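You operate a simulated robot arm through the tools that you are given. There is no shell and no other tool. Be economical: measure what you need, move in short steps, check, and stop when the job is done.

Carry out the task below with a simulated robot arm. There is one attempt and no reset: what you move stays moved.

JOB
Close the store door. Then take the lamp glass and leave it on the top of the wooden table. Then put one of the tilt sensors from the top of the beige desk on top of the red float. Then put the red spool on top of the orange clay jar. Then open the tiles drawer, take the gel can with the earliest date from the top of the wooden table and leave it in the inside of the tiles drawer and shut the drawer again. Then take the crate card on the top of the wooden table and put it away on the packing bench. Then take the jar labelled "DRY" from the red mat and put it on the shelf under the desk. Then fetch the letter card and set it on the top of the green cabinet. Then take the small can from the top of the wooden table and leave it on the top of the trolley deck. Then fetch the red brush and set it on the gold frame. Keep to this order. Set down upright: lamp glass, red spool, gel can, jar, small can.

It is judged by the outcome, as a careful person would: the job done as asked, and still so three seconds after it is handed in. It fails if anything else is knocked over, pushed out of place, dropped, spilled or broken.

ROBOT AND FRAMES
A 7-joint arm with a fingered hand on a trunk, on a base that drives. Base frame: it is fixed to the floor where the robot stands at the start and does not move with it; the origin is under the middle of the robot, x ahead of it, y to its left, z up. Lengths are in m, angles in degrees, forces in N, time in s.
With the tool pointing down near the work surface it reaches from about 0.34 to 0.82 m from the robot's upright axis, wherever it stands. Its first joint turns from -115.0 to 115.0 degrees. Places, roughly: clay jar (6x6x7 cm) [4.3, -0.3, 0.8]; crate card [4, -0.5, 0.75]; gel can [4.5, -0.5, 0.75]; gold frame (15x20x2 cm) [5.7, 1.2, 0.8]; green jar, orange jar [4.25, -0.5, 0.75]; inside of the tiles drawer [2.7, -3.2, 0.2]; lamp glass (8x7x13 cm) [6.2, -0.6, 0.9]; letter card [4.25, -0.75, 0.75]; packing bench [5.2, -3.3, 0.8]; red brush (5x13x5 cm) [5.2, 1.4, 0.8]; red float (6x6x6 cm) [6.2, -0.9, 0.9]; red spool (4x4x5 cm) [4.6, -0.5, 0.8]; shelf under the desk [2.6, 2.6, 0.3]; small can [4.5, -0.25, 0.75]; store door [6.6, -0.1, 1]; tiles drawer [2.7, -3.2, 0.3]; tilt sensor [6, -1.25, 1]; top of the green cabinet [2.5, -3.3, 0.4]; top of the trolley deck [2.9, -2.6, 0.3]; top of the wooden table [4.4, -0.6, 0.8]. Payload 5 kg.
The tool frame sits at the grasp point between the pads (the TCP): z along the fingers, y along the line on which they close. The tips reach 0.032 m beyond it. Largest opening 0.16 m; the body of the gripper starts 0.089 m behind the TCP. The gripper is a hand of 4 fingers: y runs from the thumb to the fingers, the wrist lies at [0, 0, -0.267] in the tool frame.
Orientation is told as [roll, pitch, yaw] about the base's x, y, z axes, in that order, counted from this pose: with the fingers straight down and closing along the base's y, the tool's x points along the base's -x, its y along +y and its z along -z.

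CONTROLS
- The arm moves only by the tool play_rows. Its argument "series" is text: rows parted by semicolons, each of 6 numbers parted by spaces: the shift along the tool's x, y, z in m, then the turn, a rotation vector about the tool's x, y, z in degrees. In form: x y z wx wy wz; .... A call has 1 to 12 rows; each row is the pose to reach, as a shift and turn from the pose commanded when the call began, along the tool's axes at that moment. Rows are played at 5 a second. More than 0.05 m and 8.6 degrees between two rows, and nothing of the call is played. Where a pose cannot be reached the arm comes as near as it can. A force on the tool above 40 N (or 10 N above the force at the start of the call, whichever is more), or a blocked arm, ends the call early, and 0.2 s more pass. In this call time passes only in rows, and 0.2 s behind the last. The reply holds the time, the measured pose of the TCP, the force on the tool along the base axes, the opening and the grip force, in the units named above and with some noise, with the torque about the TCP (base axes, N m) and any sound that the robot's microphone picked up, and new pictures: "show" is both (left out), scene, wrist or none.
- Cameras (640 x 400 px; columns grow to the right, rows downward): "scene" is now at [0.0313, 0.1339, 1.5416]; the picture's right is [-0.22, -0.98, 0.00], its down [-0.16, 0.04, -0.99] and it looks along [0.96, -0.21, -0.17] (base axes); focal length 254 px, centre (320, 200). "wrist" rides on the gripper at [0.08, -0.004, -0.114] in the tool frame; the picture's right is [0.05, 1.00, 0.00], its down [-0.82, 0.04, -0.58] and it looks along [-0.58, 0.03, 0.82] (tool axes); focal length 265 px, centre (320, 200).
- move_column(by): slides the trunk up (or, below 0, down) by that many m; the arm and the scene camera ride with it, the base frame stays. It gives what a move gives, with no picture.
- drive_base(legs): drives the robot by 1 to 6 legs, each [ahead, turn to the left] in m and degrees, along the robot's own axes; the way and the turn of a leg run together, so that a leg with both is an arc; at most 1.5 m and 180 degrees a leg. The arm and the cameras ride along, it lands a little off, and it stops where it bumps. It gives what a move gives, and a new picture of the scene camera.
- set_fingers(finger1, finger2, finger3, thumb_bend): sets how far each is bent, from 0 (flat) to 1 (curled in); at 0.3 the hand is open as for a grip, at 0.7 the pads meet at the TCP. One left out holds its place. A second passes; each finger stops where it meets its share of the squeeze, and holds until it gets a number again. It is the only way to open and close the hand. It gives what a move gives, with no picture; readings hold the bend of each and the force on the fingers (four entries, about 0 where the hand has none), thumb and palm.
- pan_tilt(pan, tilt): turns the head with the scene camera to pan (to the left, within 155 degrees either way) and tilt (down, from -29 to 69), counted from straight ahead of the robot. It gives what a move gives, and a new picture of the scene camera.
- probe_pixels(camera, pixels): there is no depth. For up to 12 entries [column, row, z] of the newest picture of that camera ("zoom" is the newest enlarged one), the place [x, y] in the base frame at which the ray of that pixel passes the height z, good to about 0.002 m. The clock stands still meanwhile.
- enlarge(camera, box): a new picture of the part [left, top, right, bottom] of that camera's present view, enlarged. The clock stands still meanwhile.
- finish_job(): hands the job in; it is judged then, once.

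Work in short steps. Measure before you move; look again where a grasp or a placing could have gone wrong, and mend it. You have 357 turns and 360 pictures in all, those below and enlarged ones among them. Open the gripper and draw the arm clear of the work before you hand the job in, unless the task says otherwise.

The tools are called as name(argument=value, ...) on one line, values as JSON. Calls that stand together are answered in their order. play_rows: Moves the arm, as the interface text tells. Its arguments: {"type":"object","properties":{"series":{"type":"string"},"show":{"type":"string","enum":["both","scene","wrist","none"]}},"required":["series"]} The other tools are called the same way: move_column (by) slides the trunk up or down; set_fingers (finger1, finger2, finger3, thumb_bend) moves the fingers one by one; drive_base (legs) drives the base; pan_tilt (pan, tilt) turns the head that bears the scene camera; probe_pixels (camera, pixels) gives the place at which the rays of pixels pass given heights; enlarge (camera, box) takes an enlarged picture of a part of a camera's view; finish_job () hands the job in.

At the start:

```text
clock: 0.0
tcp_pos: [0.5458, -0.046, 1.2987]
ee_rot: [-0.1, 0.1, 0.0]
contact_force: [-0.2, 0.2, 0.1]
wrist_torque: [0.01, 0.0, 0.0]
finger_gap: 0.1597
grip_force: 0.1
shape: jaw
bend: [0.3, 0.3, 0.3, 0.3]
finger forces: [0.1, 0.0, 0.1, 0.0, 0.0, 0.1]
trunk travel left (down, up): [-0.608, 0.382]
robot x, y, heading: [0.0058, -0.0005, 0.1]
head pan, tilt: [-12.6, 9.6]
```

scene: 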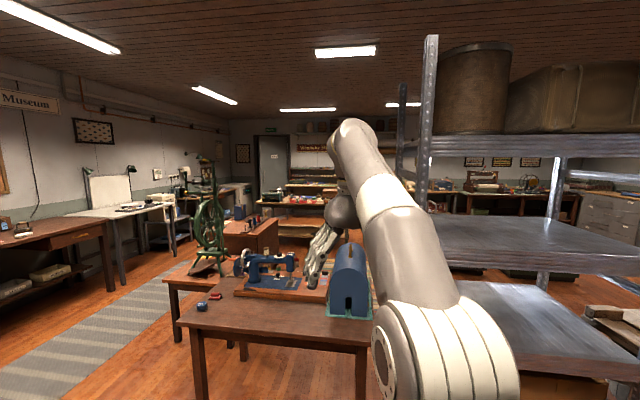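
wrist: 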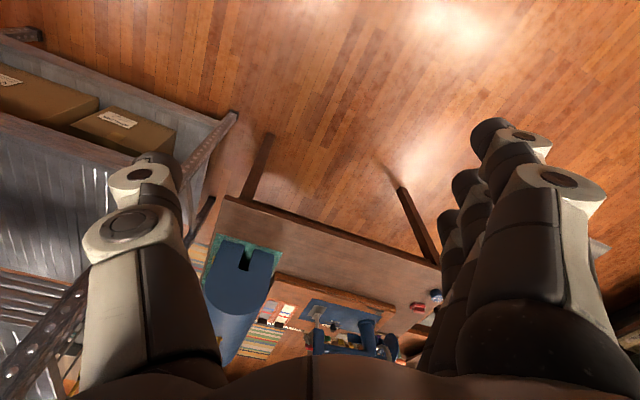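

The scene shows a table ahead with sewing machine, and the route to the far end unclear. I pan the head to survey the surroundings first.

pan_tilt(pan=30, tilt=20)

pan_tilt(pan=-60, tilt=20)

enlarge(camera="scene", box=[0, 100, 320, 300])

```text
clock: 1.1
tcp_pos: [0.5439, -0.0459, 1.2994]
ee_rot: [0.0, 0.1, 0.0]
contact_force: [-0.2, 0.2, -0.2]
wrist_torque: [-0.01, 0.03, 0.01]
finger_gap: 0.1599
grip_force: 0.1
shape: jaw
bend: [0.3, 0.3, 0.3, 0.3]
finger forces: [0.1, 0.0, 0.2, 0.1, 0.1, 0.0]
trunk travel left (down, up): [-0.608, 0.382]
robot x, y, heading: [-0.0006, -0.0023, 0.1]
head pan, tilt: [30.0, 20.0]
```

scene: 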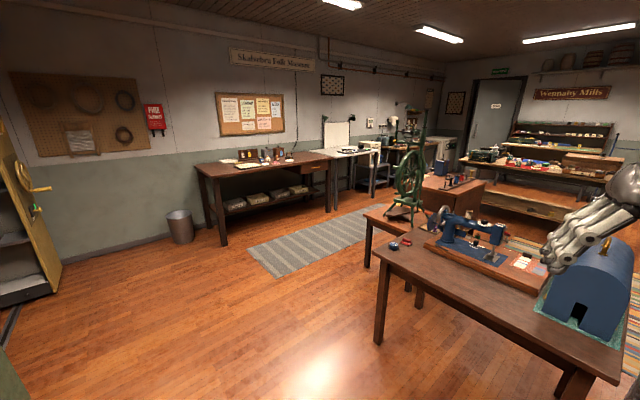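

```text
clock: 2.8
tcp_pos: [0.5453, -0.046, 1.2994]
ee_rot: [0.0, -0.1, 0.0]
contact_force: [-0.7, -0.4, 0.4]
wrist_torque: [0.03, 0.0, 0.01]
finger_gap: 0.1603
grip_force: 0.1
shape: jaw
bend: [0.3, 0.3, 0.3, 0.3]
finger forces: [0.0, 0.0, 0.0, 0.0, 0.0, 0.0]
trunk travel left (down, up): [-0.608, 0.382]
robot x, y, heading: [0.0006, -0.0002, 0.0]
head pan, tilt: [-60.0, 20.0]
```

scene: 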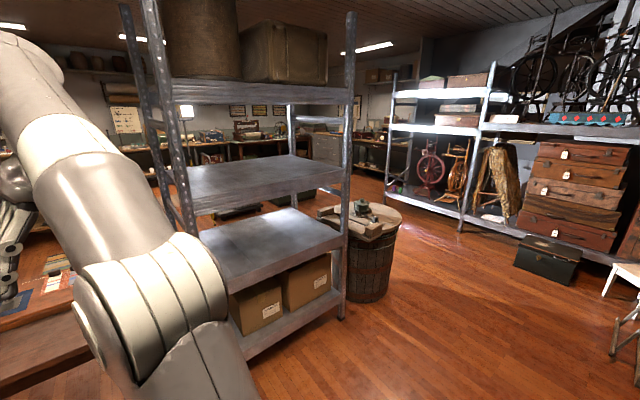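

```text
2.00 times, centred on (160, 200) of scene
```

zoom: 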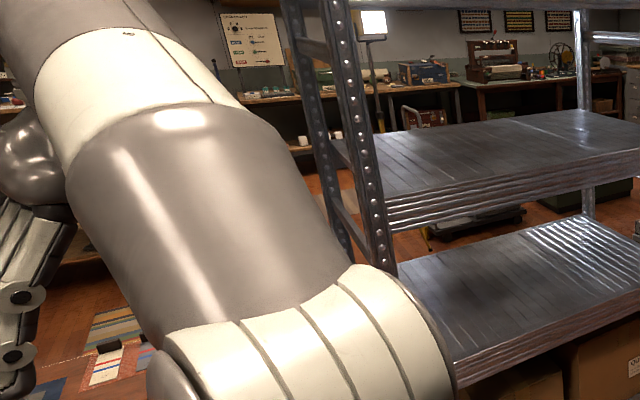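

The left corridor beside the tables (grey rug) appears to be the way. I look that way again and measure floor points.

pan_tilt(pan=20, tilt=15)

enlarge(camera="scene", box=[240, 50, 560, 250])

```text
clock: 4.3
tcp_pos: [0.5447, -0.0462, 1.2995]
ee_rot: [0.1, 0.0, 0.0]
contact_force: [1.1, -0.5, 0.1]
wrist_torque: [-0.01, 0.0, -0.03]
finger_gap: 0.1601
grip_force: 0.1
shape: jaw
bend: [0.3, 0.3, 0.3, 0.3]
finger forces: [0.0, 0.0, 0.0, 0.0, 0.0, 0.0]
trunk travel left (down, up): [-0.608, 0.382]
robot x, y, heading: [0.0008, -0.0001, 0.1]
head pan, tilt: [20.0, 15.0]
```

scene: 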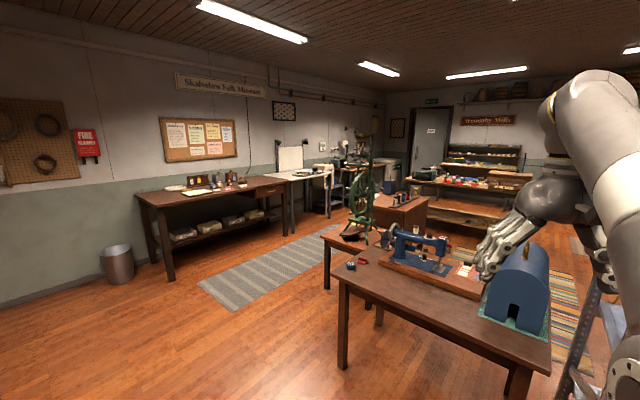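

```text
2.00 times, centred on (400, 150) of scene
```

zoom: 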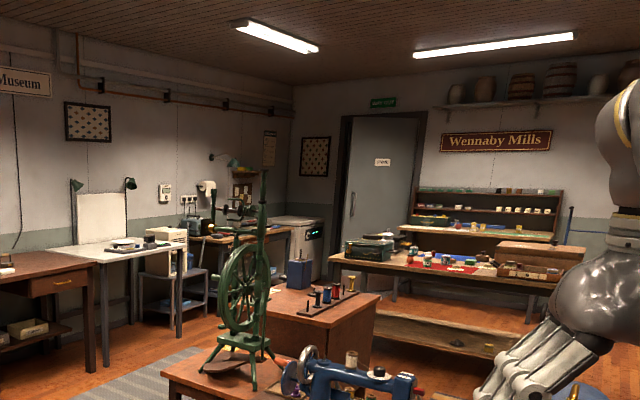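

Now I measure floor positions of the obstacles along this corridor.

probe_pixels(camera="scene", pixels=[[343, 368, 0], [172, 280, 0], [286, 235, 0], [327, 288, 0], [379, 325, 0], [325, 217, 0], [340, 284, 0.75], [549, 370, 0.75], [410, 215, 0.75], [428, 198, 0.7], [410, 180, 0.75], [533, 188, 0.85]])

probe_pixels(camera="zoom", pixels=[[335, 258, 0.75], [580, 292, 0.75], [380, 295, 0.7], [270, 285, 0.7], [335, 320, 0], [352, 232, 0], [345, 260, 0], [297, 372, 0.7], [182, 338, 0], [520, 330, 0], [420, 180, 1.0], [290, 290, 0]])

```text
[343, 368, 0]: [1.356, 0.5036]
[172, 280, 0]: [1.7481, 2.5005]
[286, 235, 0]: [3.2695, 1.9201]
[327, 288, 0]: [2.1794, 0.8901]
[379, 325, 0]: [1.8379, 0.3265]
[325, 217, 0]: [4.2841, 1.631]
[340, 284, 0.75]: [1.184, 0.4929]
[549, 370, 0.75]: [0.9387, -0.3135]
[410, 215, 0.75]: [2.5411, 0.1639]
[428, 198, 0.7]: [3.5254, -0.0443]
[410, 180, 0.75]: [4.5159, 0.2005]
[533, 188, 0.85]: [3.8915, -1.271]
```

```text
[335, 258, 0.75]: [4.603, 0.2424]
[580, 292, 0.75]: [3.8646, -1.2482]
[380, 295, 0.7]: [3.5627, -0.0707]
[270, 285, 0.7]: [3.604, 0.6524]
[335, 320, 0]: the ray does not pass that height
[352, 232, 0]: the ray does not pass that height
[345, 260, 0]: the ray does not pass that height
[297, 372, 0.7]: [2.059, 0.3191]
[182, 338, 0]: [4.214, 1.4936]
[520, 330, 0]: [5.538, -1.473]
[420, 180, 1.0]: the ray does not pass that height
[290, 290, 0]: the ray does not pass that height
```

Corridor runs at y≈1.0–1.8 left of the tables. I drive left-forward, then straighten along x.

drive_base(legs=[[0, 55], [1.5, 0], [0.1, 0], [0, -55], [1.0, 0]])

pan_tilt(pan=0, tilt=20)

```text
clock: 22.2
tcp_pos: [2.4644, 1.2433, 1.299]
ee_rot: [-0.1, 0.0, -0.9]
contact_force: [-0.3, 0.2, -0.6]
wrist_torque: [-0.01, -0.01, -0.03]
finger_gap: 0.1598
grip_force: 0.0
shape: jaw
bend: [0.3, 0.3, 0.3, 0.3]
finger forces: [0.1, 0.0, 0.0, 0.0, 0.1, 0.0]
trunk travel left (down, up): [-0.608, 0.382]
robot x, y, heading: [1.9218, 1.2999, -1.0]
head pan, tilt: [20.0, 15.0]
```

scene: 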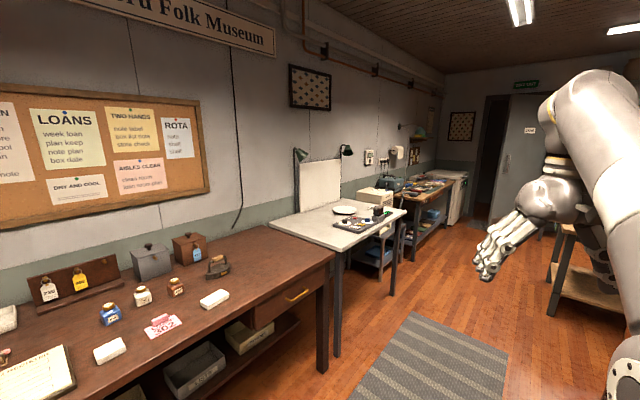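

```text
clock: 23.0
tcp_pos: [2.4657, 1.2429, 1.2989]
ee_rot: [0.0, 0.0, -1.0]
contact_force: [-0.1, 0.2, 0.5]
wrist_torque: [0.03, 0.0, 0.0]
finger_gap: 0.1601
grip_force: 0.1
shape: jaw
bend: [0.3, 0.3, 0.3, 0.3]
finger forces: [0.1, 0.0, 0.1, 0.0, 0.0, 0.1]
trunk travel left (down, up): [-0.608, 0.382]
robot x, y, heading: [1.9209, 1.2997, -1.0]
head pan, tilt: [0.0, 20.0]
```

scene: 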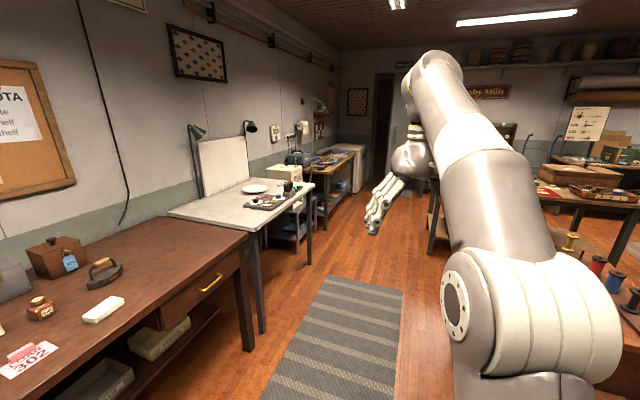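

I measure the floor obstacles ahead in the corridor.

probe_pixels(camera="scene", pixels=[[309, 262, 0], [262, 333, 0], [323, 238, 0], [353, 193, 0], [432, 262, 0], [404, 290, 0], [322, 276, 0], [322, 165, 0.75], [355, 150, 0.75], [384, 200, 0]])

enlarge(camera="scene", box=[220, 70, 460, 220])

```text
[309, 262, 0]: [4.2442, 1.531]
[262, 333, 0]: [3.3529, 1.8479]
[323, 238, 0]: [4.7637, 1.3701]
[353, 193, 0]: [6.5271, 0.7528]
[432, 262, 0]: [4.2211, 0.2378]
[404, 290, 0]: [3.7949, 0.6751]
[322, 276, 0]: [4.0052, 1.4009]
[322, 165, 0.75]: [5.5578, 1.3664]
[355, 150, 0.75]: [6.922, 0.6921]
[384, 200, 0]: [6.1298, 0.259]
```

```text
2.67 times, centred on (340, 145) of scene
```

zoom: 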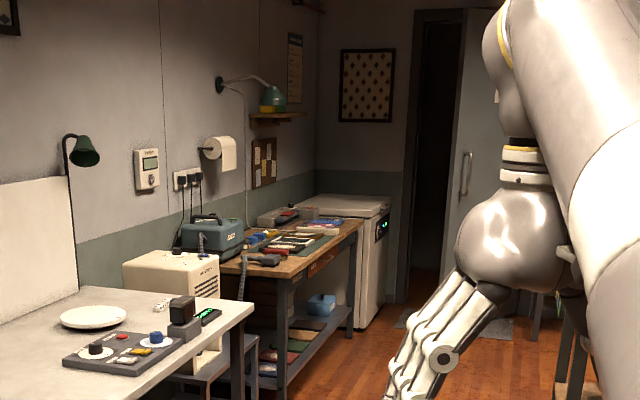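

The room axes are rotated about −20° to my frame; straight ahead to x≈3.5 then turning −20° keeps mid-corridor. I drive.

drive_base(legs=[[1.5, 0], [0.1, -19], [0.5, 0]])

pan_tilt(pan=-5, tilt=10)

```text
clock: 33.9
tcp_pos: [4.4525, 0.8135, 1.2992]
ee_rot: [0.0, 0.0, -21.4]
contact_force: [-0.2, -0.7, 1.0]
wrist_torque: [-0.01, -0.02, 0.01]
finger_gap: 0.1599
grip_force: 0.0
shape: jaw
bend: [0.3, 0.3, 0.3, 0.3]
finger forces: [0.1, 0.0, 0.1, 0.1, 0.0, 0.0]
trunk travel left (down, up): [-0.608, 0.382]
robot x, y, heading: [3.9601, 1.056, -21.2]
head pan, tilt: [0.0, 20.0]
```

scene: 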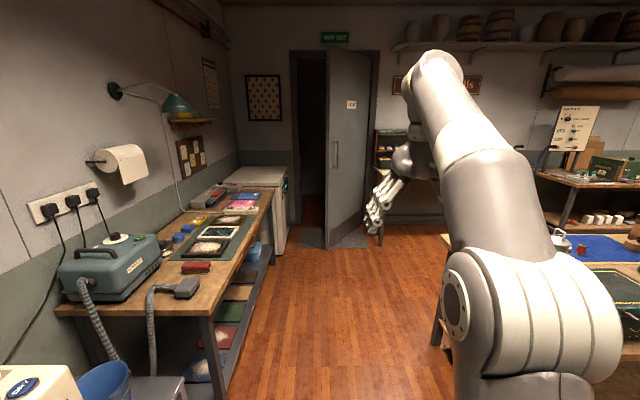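

```text
clock: 34.6
tcp_pos: [4.4518, 0.8135, 1.2997]
ee_rot: [0.0, -0.1, -21.4]
contact_force: [0.3, -1.0, 0.4]
wrist_torque: [0.01, -0.01, -0.01]
finger_gap: 0.1599
grip_force: 0.1
shape: jaw
bend: [0.3, 0.3, 0.3, 0.3]
finger forces: [0.0, 0.0, 0.0, 0.0, 0.0, 0.1]
trunk travel left (down, up): [-0.608, 0.382]
robot x, y, heading: [3.9609, 1.0577, -21.4]
head pan, tilt: [-5.0, 10.0]
```

scene: 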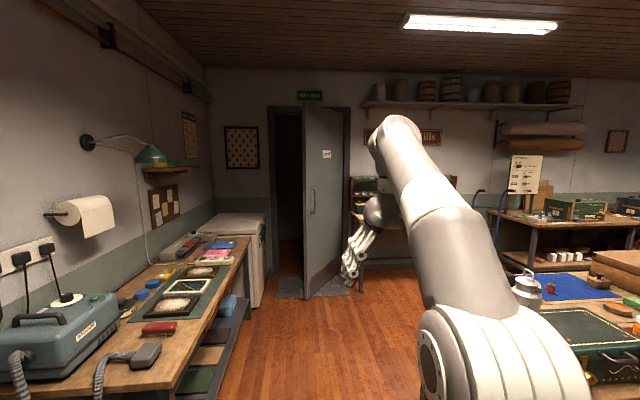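

The door is hinged on its right and ajar into the room; pushing the face near the handle closes it. I measure its geometry.

probe_pixels(camera="scene", pixels=[[305, 299, 0], [344, 285, 0], [278, 279, 0], [311, 187, 1.1], [311, 212, 0.95], [304, 200, 1.0], [345, 200, 1.0], [260, 308, 0], [585, 372, 0.75], [205, 320, 0.3]])

enlarge(camera="scene", box=[220, 90, 420, 310])

```text
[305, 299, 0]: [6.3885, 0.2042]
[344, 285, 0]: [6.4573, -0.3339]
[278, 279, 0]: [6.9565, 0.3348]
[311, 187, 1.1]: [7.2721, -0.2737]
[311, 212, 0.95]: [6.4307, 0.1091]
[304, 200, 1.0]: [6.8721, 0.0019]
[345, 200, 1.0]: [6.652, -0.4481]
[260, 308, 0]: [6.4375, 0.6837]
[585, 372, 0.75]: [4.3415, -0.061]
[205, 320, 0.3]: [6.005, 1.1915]
```

```text
1.82 times, centred on (320, 200) of scene
```

zoom: 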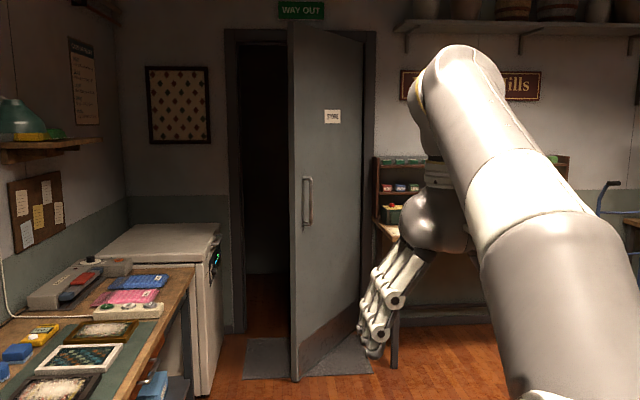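

The leaf's free edge is at about (6.39, 0.20), hinge near (6.69, −0.42). I'll close the fist and drive forward until the hand is just short of the leaf.

set_fingers(finger1=0.7, finger2=0.7, finger3=0.7, thumb_bend=0.7)

drive_base(legs=[[1.5, 0], [0.2, 0]])

```text
clock: 35.6
tcp_pos: [4.4521, 0.8139, 1.2986]
ee_rot: [0.0, 0.0, -21.4]
contact_force: [0.2, -0.2, -0.7]
wrist_torque: [0.0, 0.0, 0.0]
finger_gap: 0.0236
grip_force: 0.1
shape: fingers
bend: [0.7, 0.7, 0.7, 0.7]
finger forces: [0.0, 0.1, 0.1, 0.1, 0.0, 0.0]
trunk travel left (down, up): [-0.608, 0.382]
robot x, y, heading: [3.9645, 1.0535, -21.4]
head pan, tilt: [-5.0, 10.0]
```

```text
clock: 44.2
tcp_pos: [6.0312, 0.2251, 1.2973]
ee_rot: [0.1, -0.1, -20.4]
contact_force: [-0.3, -0.3, 0.6]
wrist_torque: [0.02, 0.03, 0.03]
finger_gap: 0.024
grip_force: 0.1
shape: fingers
bend: [0.7, 0.7, 0.7, 0.7]
finger forces: [0.0, 0.0, 0.0, 0.0, 0.0, 0.0]
trunk travel left (down, up): [-0.608, 0.382]
robot x, y, heading: [5.5368, 0.459, -20.4]
head pan, tilt: [-5.0, 10.0]
```

scene: 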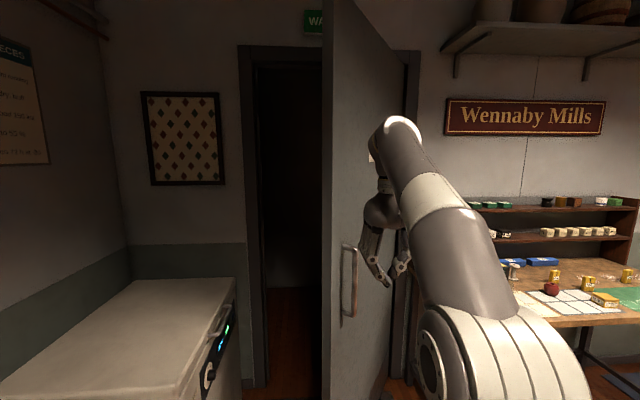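

The hand is in front of the leaf, beside the handle. I push forward (tool −x) in small rows.

play_rows(series="-0.04 0 0 0 0 0; -0.08 0 0 0 0 0; -0.12 0 0 0 0 0; -0.16 0 0 0 0 0; -0.2 0 0 0 0 0", show="scene")

```text
clock: 45.4
tcp_pos: [6.1358, 0.1597, 1.2226]
ee_rot: [0.1, -0.1, -20.6]
contact_force: [0.2, -1.4, 0.1]
wrist_torque: [0.09, 0.03, -0.02]
finger_gap: 0.0233
grip_force: 0.1
shape: fingers
bend: [0.7, 0.7, 0.7, 0.7]
finger forces: [0.0, 0.0, 0.1, 0.1, 0.0, 0.0]
out of reach, approached as far as the arm can: row 1, 2, 3, 4, 5
trunk travel left (down, up): [-0.608, 0.382]
robot x, y, heading: [5.5387, 0.458, -20.4]
head pan, tilt: [-5.0, 10.0]
```

scene: 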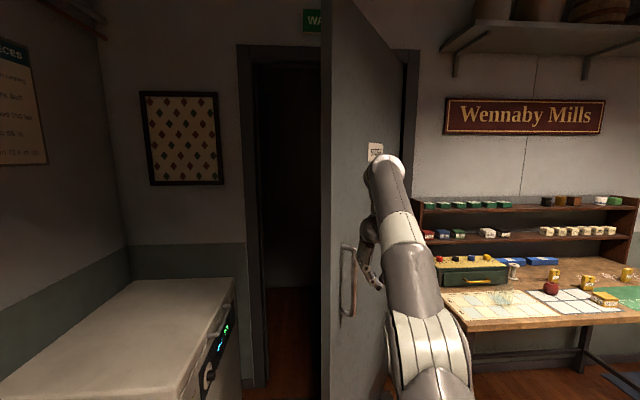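

The reach was limited at that height (now z 1.22, no contact). I lower a bit and push further.

play_rows(series="0 0 0.05 0 0 0; 0 0 0.1 0 0 0; 0 0 0.15 0 0 0; -0.03 0 0.18 0 0 0; -0.06 0 0.18 0 0 0; -0.09 0 0.18 0 0 0", show="scene")

```text
clock: 46.8
tcp_pos: [6.2156, 0.1326, 1.0453]
ee_rot: [0.2, -0.1, -20.5]
contact_force: [-0.2, -1.1, 0.4]
wrist_torque: [-0.04, 0.0, -0.01]
finger_gap: 0.0232
grip_force: 0.0
shape: fingers
bend: [0.7, 0.7, 0.7, 0.7]
finger forces: [0.1, 0.1, 0.0, 0.0, 0.0, 0.0]
trunk travel left (down, up): [-0.608, 0.382]
robot x, y, heading: [5.5365, 0.4597, -20.5]
head pan, tilt: [-5.0, 10.0]
```

scene: 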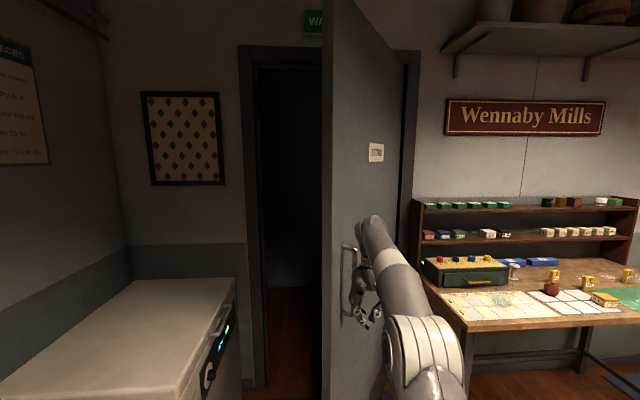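

Still free of contact; I drive the base forward with the hand extended to push the leaf.

drive_base(legs=[[0.15, 0]])

```text
clock: 47.9
tcp_pos: [6.2889, 0.1014, 1.0469]
ee_rot: [0.0, 0.3, -21.0]
contact_force: [0.4, 0.0, 0.2]
wrist_torque: [0.01, -0.02, -0.02]
finger_gap: 0.0231
grip_force: 0.0
shape: fingers
bend: [0.7, 0.7, 0.7, 0.7]
finger forces: [0.1, 0.0, 0.1, 0.0, 0.0, 0.0]
trunk travel left (down, up): [-0.608, 0.382]
robot x, y, heading: [5.6132, 0.4272, -20.6]
head pan, tilt: [-5.0, 10.0]
stopped in leg 1: the force on the tool passed its limit at 62 N (the readings are from after the stop); the commanded pose is now the measured one
```

scene: 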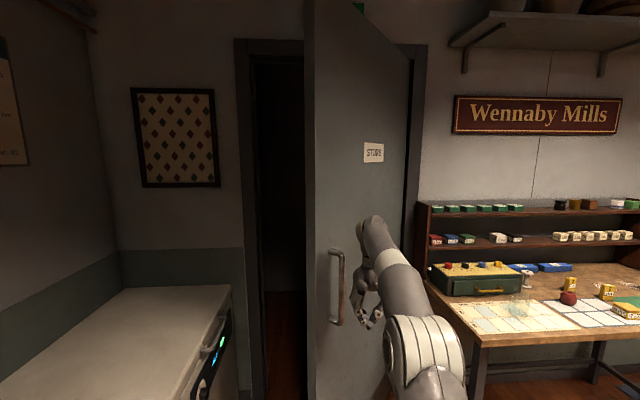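

The first contact spiked; the hand now touches the leaf. I push on slowly with the arm.

play_rows(series="-0.015 0.005 0 0 0 0; -0.03 0.01 0 0 0 0; -0.045 0.015 0 0 0 0; -0.06 0.02 0 0 0 0; -0.075 0.025 0 0 0 0; -0.09 0.03 0 0 0 0; -0.105 0.035 0 0 0 0; -0.12 0.04 0 0 0 0", show="scene")

```text
clock: 49.7
tcp_pos: [6.3258, 0.1195, 1.0365]
ee_rot: [0.0, 0.4, -20.9]
contact_force: [0.3, 0.1, -0.4]
wrist_torque: [-0.05, 0.02, 0.0]
finger_gap: 0.0229
grip_force: 0.1
shape: fingers
bend: [0.7, 0.7, 0.7, 0.7]
finger forces: [0.0, 0.0, 0.0, 0.0, 0.0, 0.0]
out of reach, approached as far as the arm can: row 2, 3, 4, 5, 6, 7, 8
trunk travel left (down, up): [-0.608, 0.382]
robot x, y, heading: [5.6143, 0.4273, -20.3]
head pan, tilt: [-5.0, 10.0]
```

scene: 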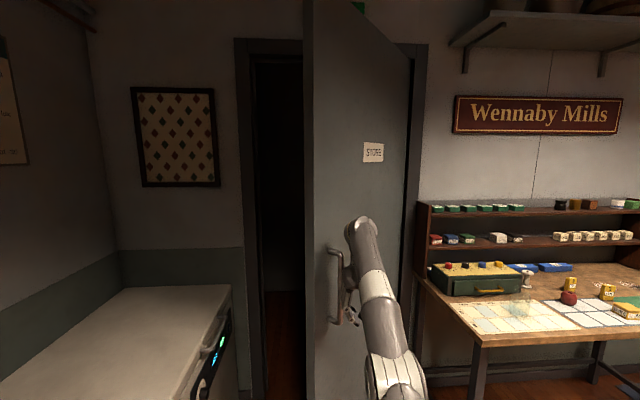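

The arm is fully extended with no force. I retract it, move the base closer and push with more arm stroke.

play_rows(series="0.05 0 0 0 0 0; 0.1 0 0 0 0 0; 0.15 0 0 0 0 0; 0.2 0 0 0 0 0; 0.25 0 0 0 0 0", show="none")

drive_base(legs=[[0.22, 0]])

play_rows(series="-0.025 0.008 0 0 0 0; -0.05 0.016 0 0 0 0; -0.075 0.024 0 0 0 0; -0.10 0.032 0 0 0 0; -0.12 0.04 0 0 0 0; -0.14 0.048 0 0 0 0; -0.16 0.056 0 0 0 0; -0.18 0.06 0 0 0 0; -0.2 0.06 0 0 0 0; -0.22 0.06 0 0 0 0; -0.24 0.06 0 0 0 0", show="scene")

```text
clock: 50.9
tcp_pos: [6.2974, 0.1048, 1.0811]
ee_rot: [0.0, 0.3, -20.9]
contact_force: [0.3, -0.7, 0.5]
wrist_torque: [-0.02, 0.01, -0.02]
finger_gap: 0.0235
grip_force: 0.1
shape: fingers
bend: [0.7, 0.7, 0.7, 0.7]
finger forces: [0.0, 0.0, 0.1, 0.0, 0.0, 0.0]
out of reach, approached as far as the arm can: row 1, 2, 3, 4, 5
trunk travel left (down, up): [-0.608, 0.382]
robot x, y, heading: [5.614, 0.4323, -20.4]
head pan, tilt: [-5.0, 10.0]
```

```text
clock: 52.6
tcp_pos: [6.5074, 0.0304, 1.0806]
ee_rot: [0.0, 0.4, -20.8]
contact_force: [0.7, -0.2, 0.0]
wrist_torque: [0.0, -0.01, 0.01]
finger_gap: 0.0232
grip_force: 0.1
shape: fingers
bend: [0.7, 0.7, 0.7, 0.7]
finger forces: [0.0, 0.0, 0.0, 0.0, 0.0, 0.0]
trunk travel left (down, up): [-0.608, 0.382]
robot x, y, heading: [5.8246, 0.3538, -20.2]
head pan, tilt: [-5.0, 10.0]
```

scene: 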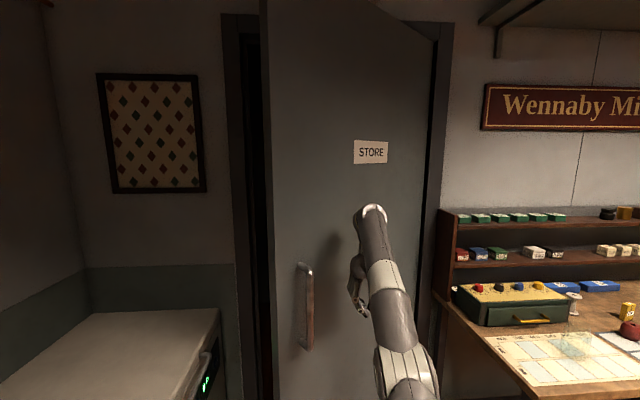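

```text
clock: 55.0
tcp_pos: [6.5573, 0.0902, 1.0366]
ee_rot: [0.0, 0.3, -20.8]
contact_force: [0.2, -0.1, 0.4]
wrist_torque: [-0.01, -0.03, 0.02]
finger_gap: 0.0233
grip_force: 0.1
shape: fingers
bend: [0.7, 0.7, 0.7, 0.7]
finger forces: [0.0, 0.0, 0.1, 0.0, 0.1, 0.1]
out of reach, approached as far as the arm can: row 1, 2, 3, 4, 5, 6, 7, 8, 9, 10, 11
trunk travel left (down, up): [-0.608, 0.382]
robot x, y, heading: [5.8202, 0.3547, -20.5]
head pan, tilt: [-5.0, 10.0]
```

scene: 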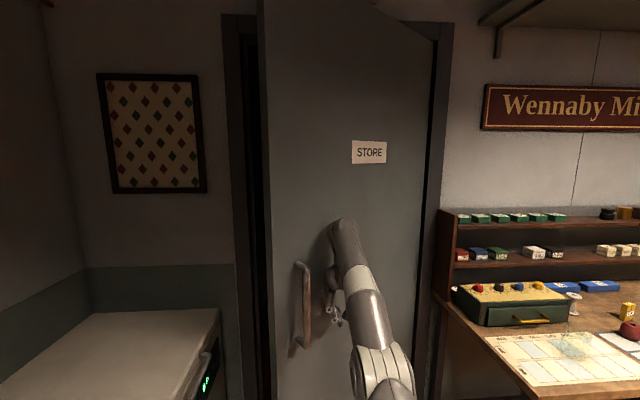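

The drive pushed the door most of the way. I drive on to shut it.

drive_base(legs=[[0.15, 0]])

```text
clock: 56.4
tcp_pos: [6.6981, 0.0373, 1.0345]
ee_rot: [0.0, 0.5, -20.9]
contact_force: [0.3, 0.6, -0.2]
wrist_torque: [0.02, 0.07, 0.0]
finger_gap: 0.0235
grip_force: 0.1
shape: fingers
bend: [0.7, 0.7, 0.7, 0.7]
finger forces: [0.0, 0.0, 0.0, 0.0, 0.0, 0.0]
trunk travel left (down, up): [-0.608, 0.382]
robot x, y, heading: [5.9586, 0.3016, -20.3]
head pan, tilt: [-5.0, 10.0]
```

scene: 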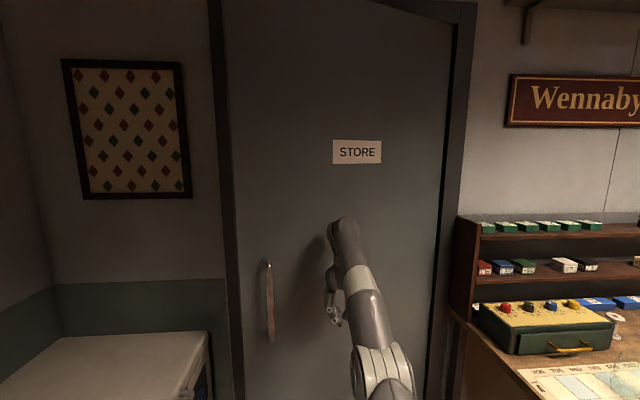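

Nearly shut; one more push.

drive_base(legs=[[0.12, 0]])

```text
clock: 57.6
tcp_pos: [6.8129, -0.0061, 1.0354]
ee_rot: [0.0, 0.4, -20.8]
contact_force: [0.9, 0.3, 0.5]
wrist_torque: [-0.01, 0.01, -0.01]
finger_gap: 0.0235
grip_force: 0.1
shape: fingers
bend: [0.7, 0.7, 0.7, 0.7]
finger forces: [0.1, 0.0, 0.1, 0.1, 0.0, 0.0]
trunk travel left (down, up): [-0.608, 0.382]
robot x, y, heading: [6.0762, 0.2572, -20.6]
head pan, tilt: [-5.0, 10.0]
```

scene: 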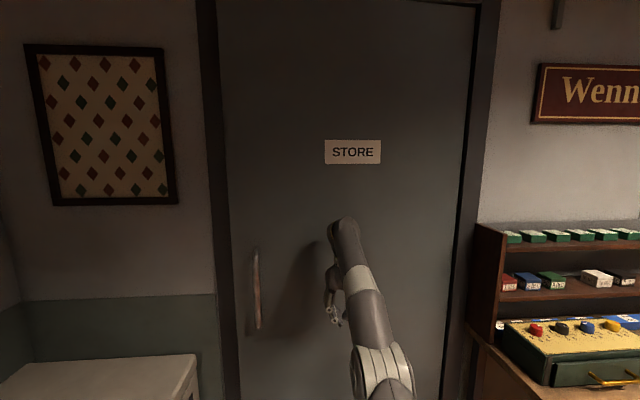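

Looks about flush; a last small push until contact force shows it seated.

drive_base(legs=[[0.06, 0]])

enlarge(camera="scene", box=[160, 0, 540, 400])

```text
clock: 58.6
tcp_pos: [6.8691, -0.0279, 1.0343]
ee_rot: [-0.1, 0.5, -21.1]
contact_force: [0.0, 0.4, -0.6]
wrist_torque: [0.02, 0.03, 0.01]
finger_gap: 0.0237
grip_force: 0.1
shape: fingers
bend: [0.7, 0.7, 0.7, 0.7]
finger forces: [0.2, 0.0, 0.0, 0.1, 0.0, 0.0]
trunk travel left (down, up): [-0.608, 0.382]
robot x, y, heading: [6.1318, 0.2379, -20.4]
head pan, tilt: [-5.0, 10.0]
```

scene: 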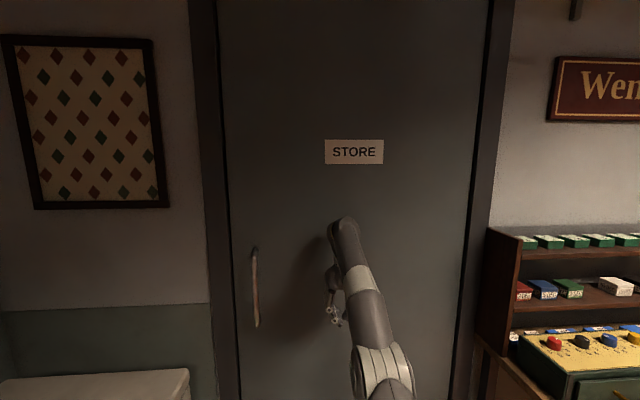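

```text
1.00 times, centred on (350, 200) of scene (not enlarged: the box is as wide or as high as the picture)
```

zoom: 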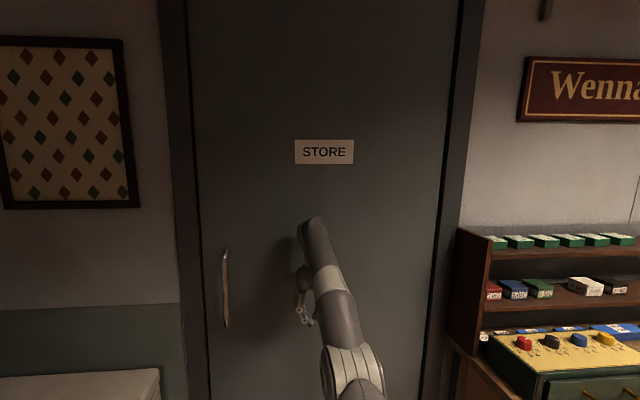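

drive_base(legs=[[0.08, 0]])

```text
clock: 59.7
tcp_pos: [6.9196, -0.0467, 1.0364]
ee_rot: [0.1, 0.4, -21.2]
contact_force: [0.2, 0.0, 0.5]
wrist_torque: [-0.04, 0.01, 0.03]
finger_gap: 0.0233
grip_force: 0.0
shape: fingers
bend: [0.7, 0.7, 0.7, 0.7]
finger forces: [0.0, 0.0, 0.0, 0.0, 0.0, 0.0]
trunk travel left (down, up): [-0.608, 0.382]
robot x, y, heading: [6.1868, 0.2145, -20.6]
head pan, tilt: [-5.0, 10.0]
stopped in leg 1: the robot was blocked; the commanded pose is now the measured one
```

scene: 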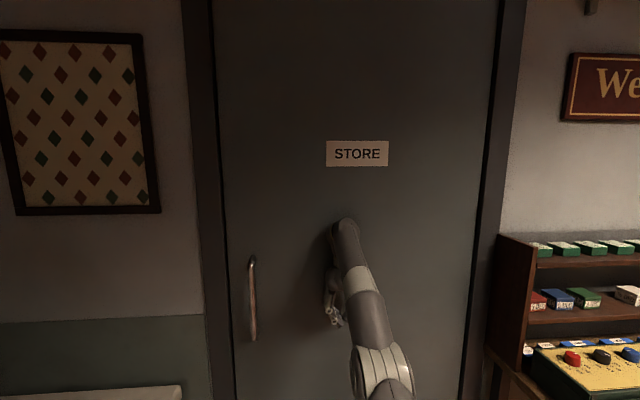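

Blocked, so the door is seated. I back off and check it, looking to the desk on the right too.

drive_base(legs=[[-0.7, 0]])

pan_tilt(pan=-40, tilt=22)

```text
clock: 63.5
tcp_pos: [6.2676, 0.1965, 1.0312]
ee_rot: [0.1, 0.9, -21.1]
contact_force: [0.3, 0.1, -0.2]
wrist_torque: [-0.02, -0.01, -0.01]
finger_gap: 0.0233
grip_force: 0.0
shape: fingers
bend: [0.7, 0.7, 0.7, 0.7]
finger forces: [0.0, 0.0, 0.1, 0.0, 0.1, 0.1]
trunk travel left (down, up): [-0.608, 0.382]
robot x, y, heading: [5.5336, 0.462, -20.5]
head pan, tilt: [-5.0, 10.0]
```

scene: 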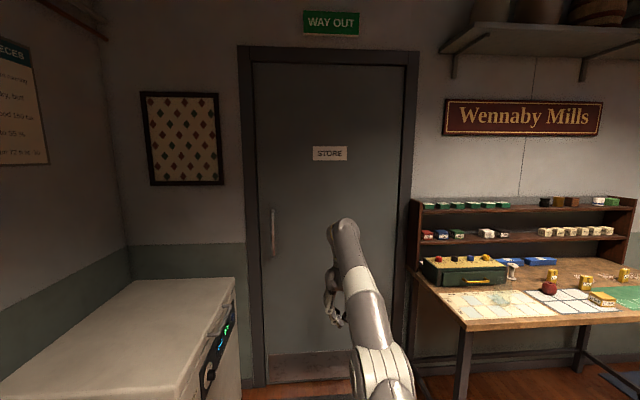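

```text
clock: 64.5
tcp_pos: [6.2679, 0.1974, 1.0304]
ee_rot: [0.1, 0.8, -21.0]
contact_force: [0.1, 0.0, -0.3]
wrist_torque: [0.0, -0.02, -0.01]
finger_gap: 0.0235
grip_force: 0.1
shape: fingers
bend: [0.7, 0.7, 0.7, 0.7]
finger forces: [0.0, 0.0, 0.0, 0.1, 0.0, 0.0]
trunk travel left (down, up): [-0.608, 0.382]
robot x, y, heading: [5.536, 0.4624, -20.8]
head pan, tilt: [-40.0, 22.0]
```

scene: 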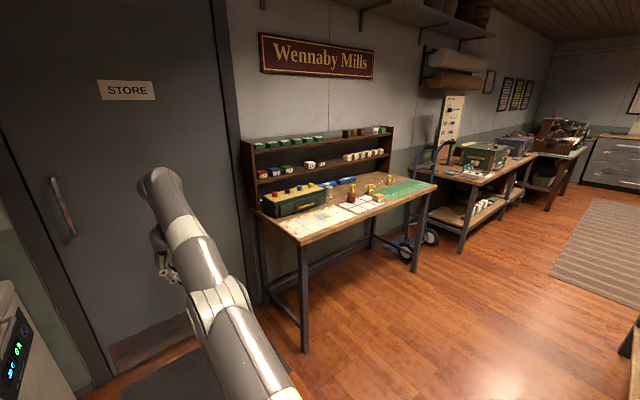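

The door is shut flush. Now I examine the desk under "Wennaby Mills".

enlarge(camera="scene", box=[240, 120, 440, 245])

probe_pixels(camera="scene", pixels=[[265, 303, 0], [303, 350, 0], [417, 271, 0], [375, 248, 0], [301, 246, 0.78], [433, 188, 0.78], [352, 192, 0.85]])

```text
3.20 times, centred on (340, 182) of scene
```

zoom: 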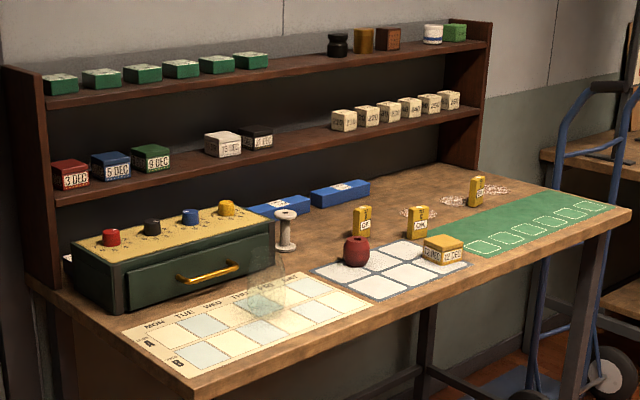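

```text
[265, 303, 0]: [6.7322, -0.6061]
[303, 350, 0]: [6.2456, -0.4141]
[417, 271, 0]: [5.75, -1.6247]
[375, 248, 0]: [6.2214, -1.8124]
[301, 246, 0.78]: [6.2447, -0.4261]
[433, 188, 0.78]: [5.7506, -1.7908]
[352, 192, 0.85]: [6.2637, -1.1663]
```

Lamp glass is the transparent piece at zoom (268,285), float at (355,250), yellow sensors nearby. I fold the arm in and up, then drive in front of the desk.

play_rows(series="0.04 0 -0.02 0 0 0; 0.08 0 -0.05 0 0 0; 0.12 0 -0.08 0 0 0; 0.16 0 -0.11 0 0 0; 0.2 0 -0.14 0 0 0; 0.23 0 -0.18 0 0 0; 0.25 0 -0.22 0 0 0; 0.26 0 -0.26 0 0 0", show="none")

drive_base(legs=[[0, -65], [1.1, 0], [0, 65]])

set_fingers(finger1=0.3, finger2=0.3, finger3=0.3, thumb_bend=0.3)

pan_tilt(pan=0, tilt=40)

```text
clock: 66.3
tcp_pos: [6.0331, 0.2874, 1.2936]
ee_rot: [0.1, 1.1, -21.2]
contact_force: [0.5, -0.1, 0.1]
wrist_torque: [0.04, 0.09, 0.01]
finger_gap: 0.0235
grip_force: 0.2
shape: fingers
bend: [0.7, 0.7, 0.7, 0.7]
finger forces: [0.1, 0.0, 0.1, 0.0, 0.0, 0.1]
out of reach, approached as far as the arm can: row 1, 2, 3
trunk travel left (down, up): [-0.608, 0.382]
robot x, y, heading: [5.5363, 0.4616, -20.7]
head pan, tilt: [-40.0, 22.0]
```

```text
clock: 77.6
tcp_pos: [6.1612, -0.7733, 1.2947]
ee_rot: [0.2, 0.9, -18.3]
contact_force: [-0.3, 0.1, -0.1]
wrist_torque: [0.03, 0.02, -0.01]
finger_gap: 0.0236
grip_force: 0.1
shape: fingers
bend: [0.7, 0.7, 0.7, 0.7]
finger forces: [0.0, 0.0, 0.0, 0.0, 0.1, 0.1]
trunk travel left (down, up): [-0.608, 0.382]
robot x, y, heading: [5.6571, -0.6225, -17.8]
head pan, tilt: [-40.0, 22.0]
```

scene: 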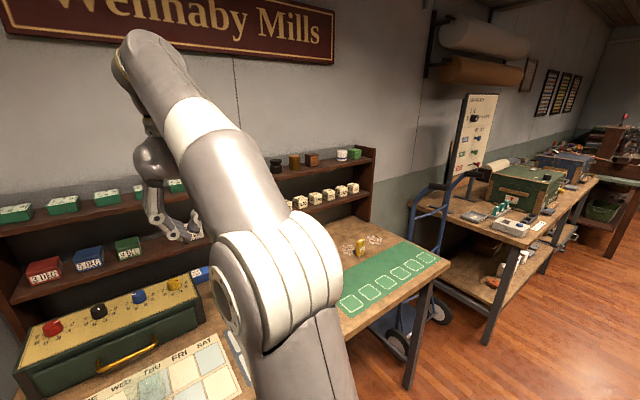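

```text
clock: 78.6
tcp_pos: [6.1611, -0.7724, 1.2963]
ee_rot: [0.1, 0.9, -18.3]
contact_force: [0.7, 0.0, -0.3]
wrist_torque: [0.02, 0.01, -0.04]
finger_gap: 0.17
grip_force: 0.1
shape: fingers
bend: [0.3, 0.3, 0.3, 0.3]
finger forces: [0.0, 0.0, 0.0, 0.1, 0.0, 0.1]
trunk travel left (down, up): [-0.608, 0.382]
robot x, y, heading: [5.6593, -0.6256, -17.8]
head pan, tilt: [-40.0, 22.0]
```

```text
clock: 79.6
tcp_pos: [6.1618, -0.7738, 1.2954]
ee_rot: [0.1, 0.9, -18.4]
contact_force: [0.5, 1.0, -0.5]
wrist_torque: [0.02, 0.0, 0.0]
finger_gap: 0.1703
grip_force: 0.0
shape: fingers
bend: [0.3, 0.3, 0.3, 0.3]
finger forces: [0.0, 0.1, 0.1, 0.1, 0.0, 0.2]
trunk travel left (down, up): [-0.608, 0.382]
robot x, y, heading: [5.6573, -0.6221, -18.0]
head pan, tilt: [0.0, 40.0]
```

scene: 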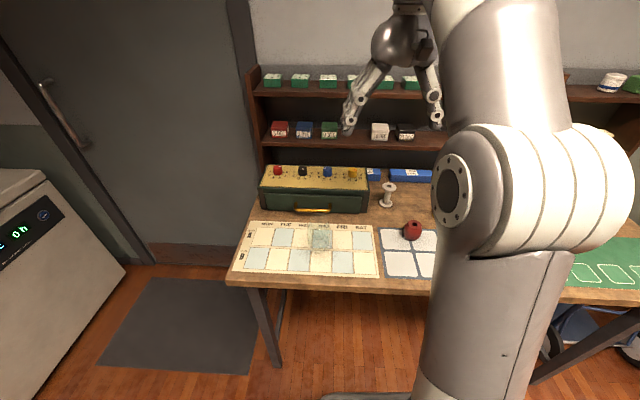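

I enlarge the desk area with the glass, float and calendar.

enlarge(camera="scene", box=[230, 150, 440, 290])

enlarge(camera="wrist", box=[0, 0, 640, 400])

```text
2.86 times, centred on (335, 220) of scene
```

zoom: 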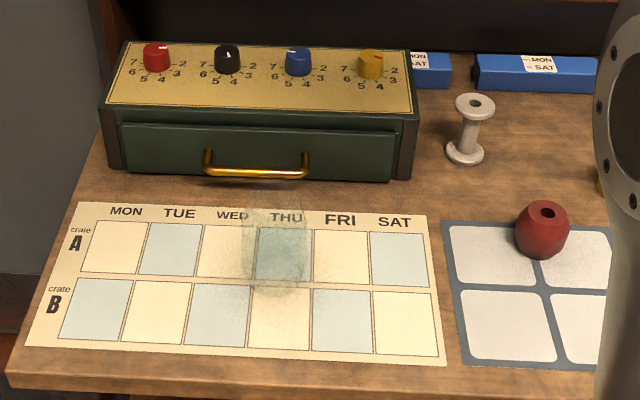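

```text
1.00 times, centred on (320, 200) of wrist (not enlarged: the box is as wide or as high as the picture)
```

zoom: 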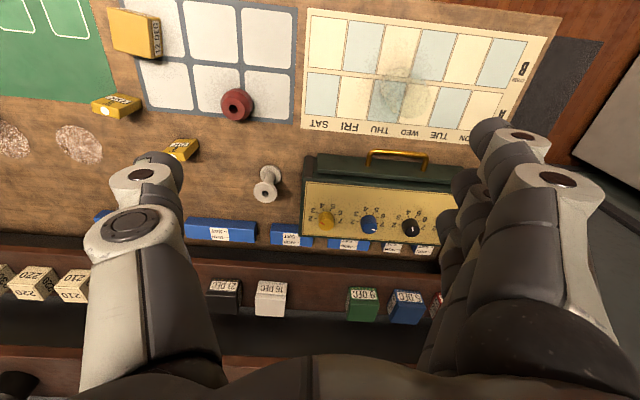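

I cross-check the desk height using the calendar's back-right and front-left corners in both views.

probe_pixels(camera="zoom", pixels=[[302, 128, 0.78], [302, 128, 0.8], [302, 128, 0.82], [549, 15, 0.78], [549, 15, 0.8], [405, 105, 0.8], [237, 105, 0.83], [405, 75, 0.9]])

probe_pixels(camera="scene", pixels=[[372, 225, 0.78], [372, 225, 0.8], [372, 225, 0.82], [232, 269, 0.78], [232, 269, 0.8], [320, 248, 0.8], [412, 231, 0.83]])

```text
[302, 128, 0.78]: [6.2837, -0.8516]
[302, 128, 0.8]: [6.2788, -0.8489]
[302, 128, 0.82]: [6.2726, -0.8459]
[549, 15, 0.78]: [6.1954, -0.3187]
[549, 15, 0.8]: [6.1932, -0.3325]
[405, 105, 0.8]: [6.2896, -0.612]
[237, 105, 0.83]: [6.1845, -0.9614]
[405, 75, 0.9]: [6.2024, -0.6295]
```

```text
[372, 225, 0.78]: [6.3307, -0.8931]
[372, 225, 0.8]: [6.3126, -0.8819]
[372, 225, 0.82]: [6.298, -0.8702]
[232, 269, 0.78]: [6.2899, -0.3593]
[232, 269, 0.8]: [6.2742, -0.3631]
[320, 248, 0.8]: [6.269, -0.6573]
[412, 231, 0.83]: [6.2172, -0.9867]
```

The two views agree best near z≈0.85. I zoom the wrist view on the glass and re-probe.

enlarge(camera="wrist", box=[220, 0, 540, 200])

probe_pixels(camera="scene", pixels=[[373, 225, 0.85], [373, 225, 0.87], [232, 270, 0.85], [320, 247, 0.85], [319, 225, 0.98], [414, 224, 0.91], [390, 203, 0.85], [301, 215, 0.85]])

```text
2.00 times, centred on (380, 100) of wrist
```

zoom: 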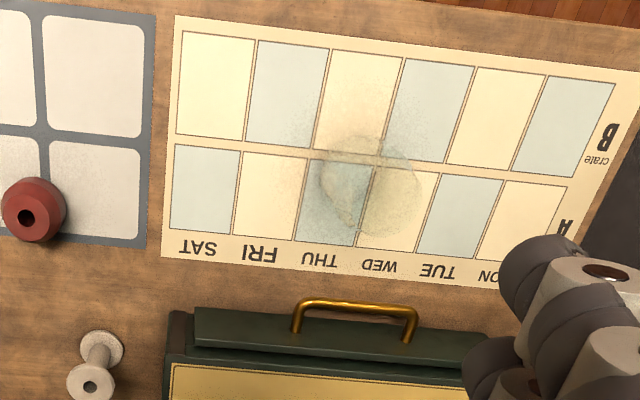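

```text
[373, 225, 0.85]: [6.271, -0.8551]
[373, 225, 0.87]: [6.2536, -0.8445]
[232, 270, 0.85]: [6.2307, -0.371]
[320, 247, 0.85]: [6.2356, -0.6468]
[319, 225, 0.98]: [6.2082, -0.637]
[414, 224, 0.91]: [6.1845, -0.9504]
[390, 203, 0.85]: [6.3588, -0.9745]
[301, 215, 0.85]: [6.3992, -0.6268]
```

I probe the glass's outline in the wrist zoom.

probe_pixels(camera="zoom", pixels=[[345, 195, 0.85], [370, 190, 0.98], [345, 195, 0.98], [370, 190, 0.85], [163, 257, 0.85], [636, 70, 0.85], [26, 217, 0.91], [90, 380, 0.92], [420, 190, 0.98], [320, 190, 0.98]])

probe_pixels(camera="scene", pixels=[[320, 250, 0.85], [319, 223, 0.98], [319, 220, 0.98]])

enlarge(camera="scene", box=[290, 205, 350, 265])

```text
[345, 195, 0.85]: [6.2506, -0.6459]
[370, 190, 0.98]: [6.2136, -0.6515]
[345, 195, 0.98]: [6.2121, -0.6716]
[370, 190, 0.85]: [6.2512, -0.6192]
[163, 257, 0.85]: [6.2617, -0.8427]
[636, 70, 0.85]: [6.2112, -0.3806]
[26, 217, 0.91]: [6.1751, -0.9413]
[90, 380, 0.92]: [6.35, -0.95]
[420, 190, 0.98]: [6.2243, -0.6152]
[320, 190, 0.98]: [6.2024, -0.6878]
```

```text
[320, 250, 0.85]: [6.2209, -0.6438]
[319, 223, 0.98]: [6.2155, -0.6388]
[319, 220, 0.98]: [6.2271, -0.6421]
```

```text
6.67 times, centred on (320, 235) of scene
```

zoom: 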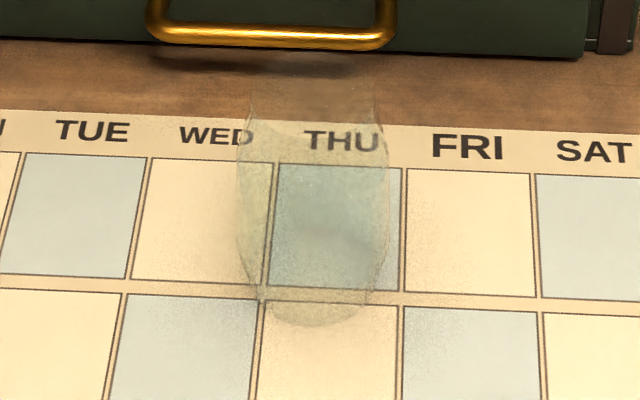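

The glass stands upright with axis about (6.222, −0.643), z 0.85–0.98. I move the open hand above it and look.

play_rows(series="0 0.04 0 0 0 0; -0.008 0.08 0 0 0 0; -0.016 0.12 0.02 0 0 0; -0.016 0.142 0.06 0 0 0; -0.016 0.142 0.10 0 0 0; -0.016 0.142 0.14 0 0 0; -0.016 0.142 0.18 0 0 0")

```text
clock: 81.2
tcp_pos: [6.2178, -0.6413, 1.1133]
ee_rot: [0.1, 0.9, -18.3]
contact_force: [0.0, 0.8, -0.2]
wrist_torque: [-0.04, 0.0, 0.0]
finger_gap: 0.1705
grip_force: 0.1
shape: fingers
bend: [0.3, 0.3, 0.3, 0.3]
finger forces: [0.0, 0.0, 0.0, 0.0, 0.1, 0.1]
trunk travel left (down, up): [-0.608, 0.382]
robot x, y, heading: [5.6547, -0.625, -17.9]
head pan, tilt: [0.0, 40.0]
```

scene: 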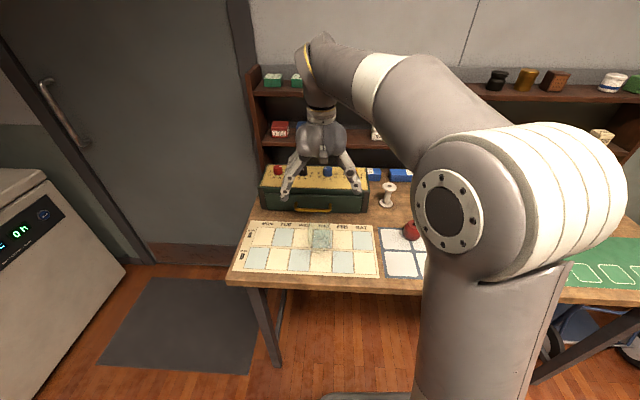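
wrist: 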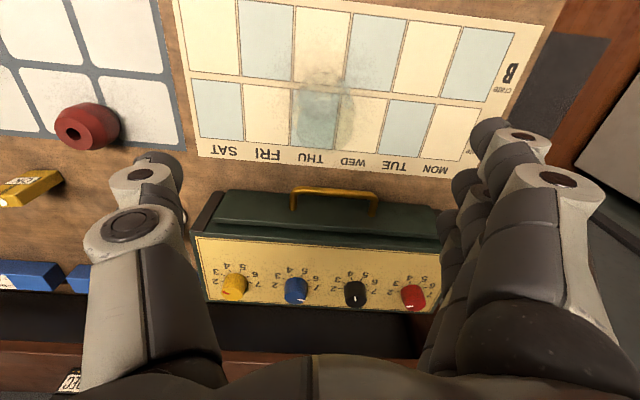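

The hand is over the glass; zooming the wrist view to check lateral alignment.

enlarge(camera="wrist", box=[250, 40, 410, 140])

enlarge(camera="scene", box=[280, 160, 360, 260])

```text
4.00 times, centred on (330, 90) of wrist
```

zoom: 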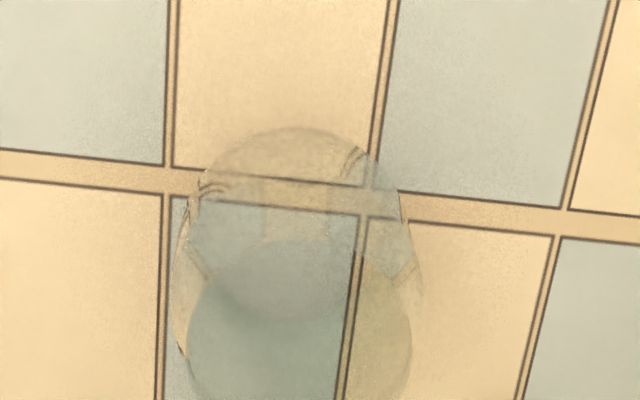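

```text
4.00 times, centred on (320, 210) of scene
```

zoom: 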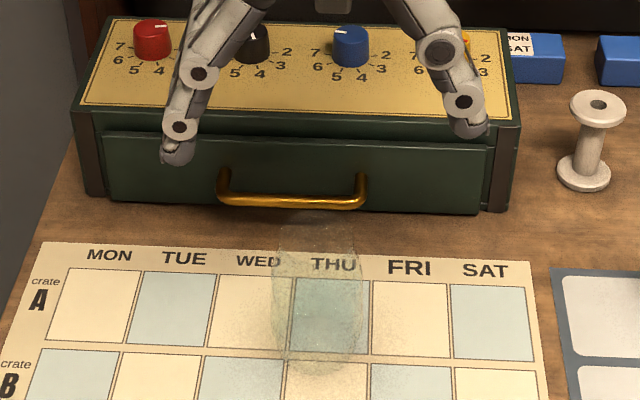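

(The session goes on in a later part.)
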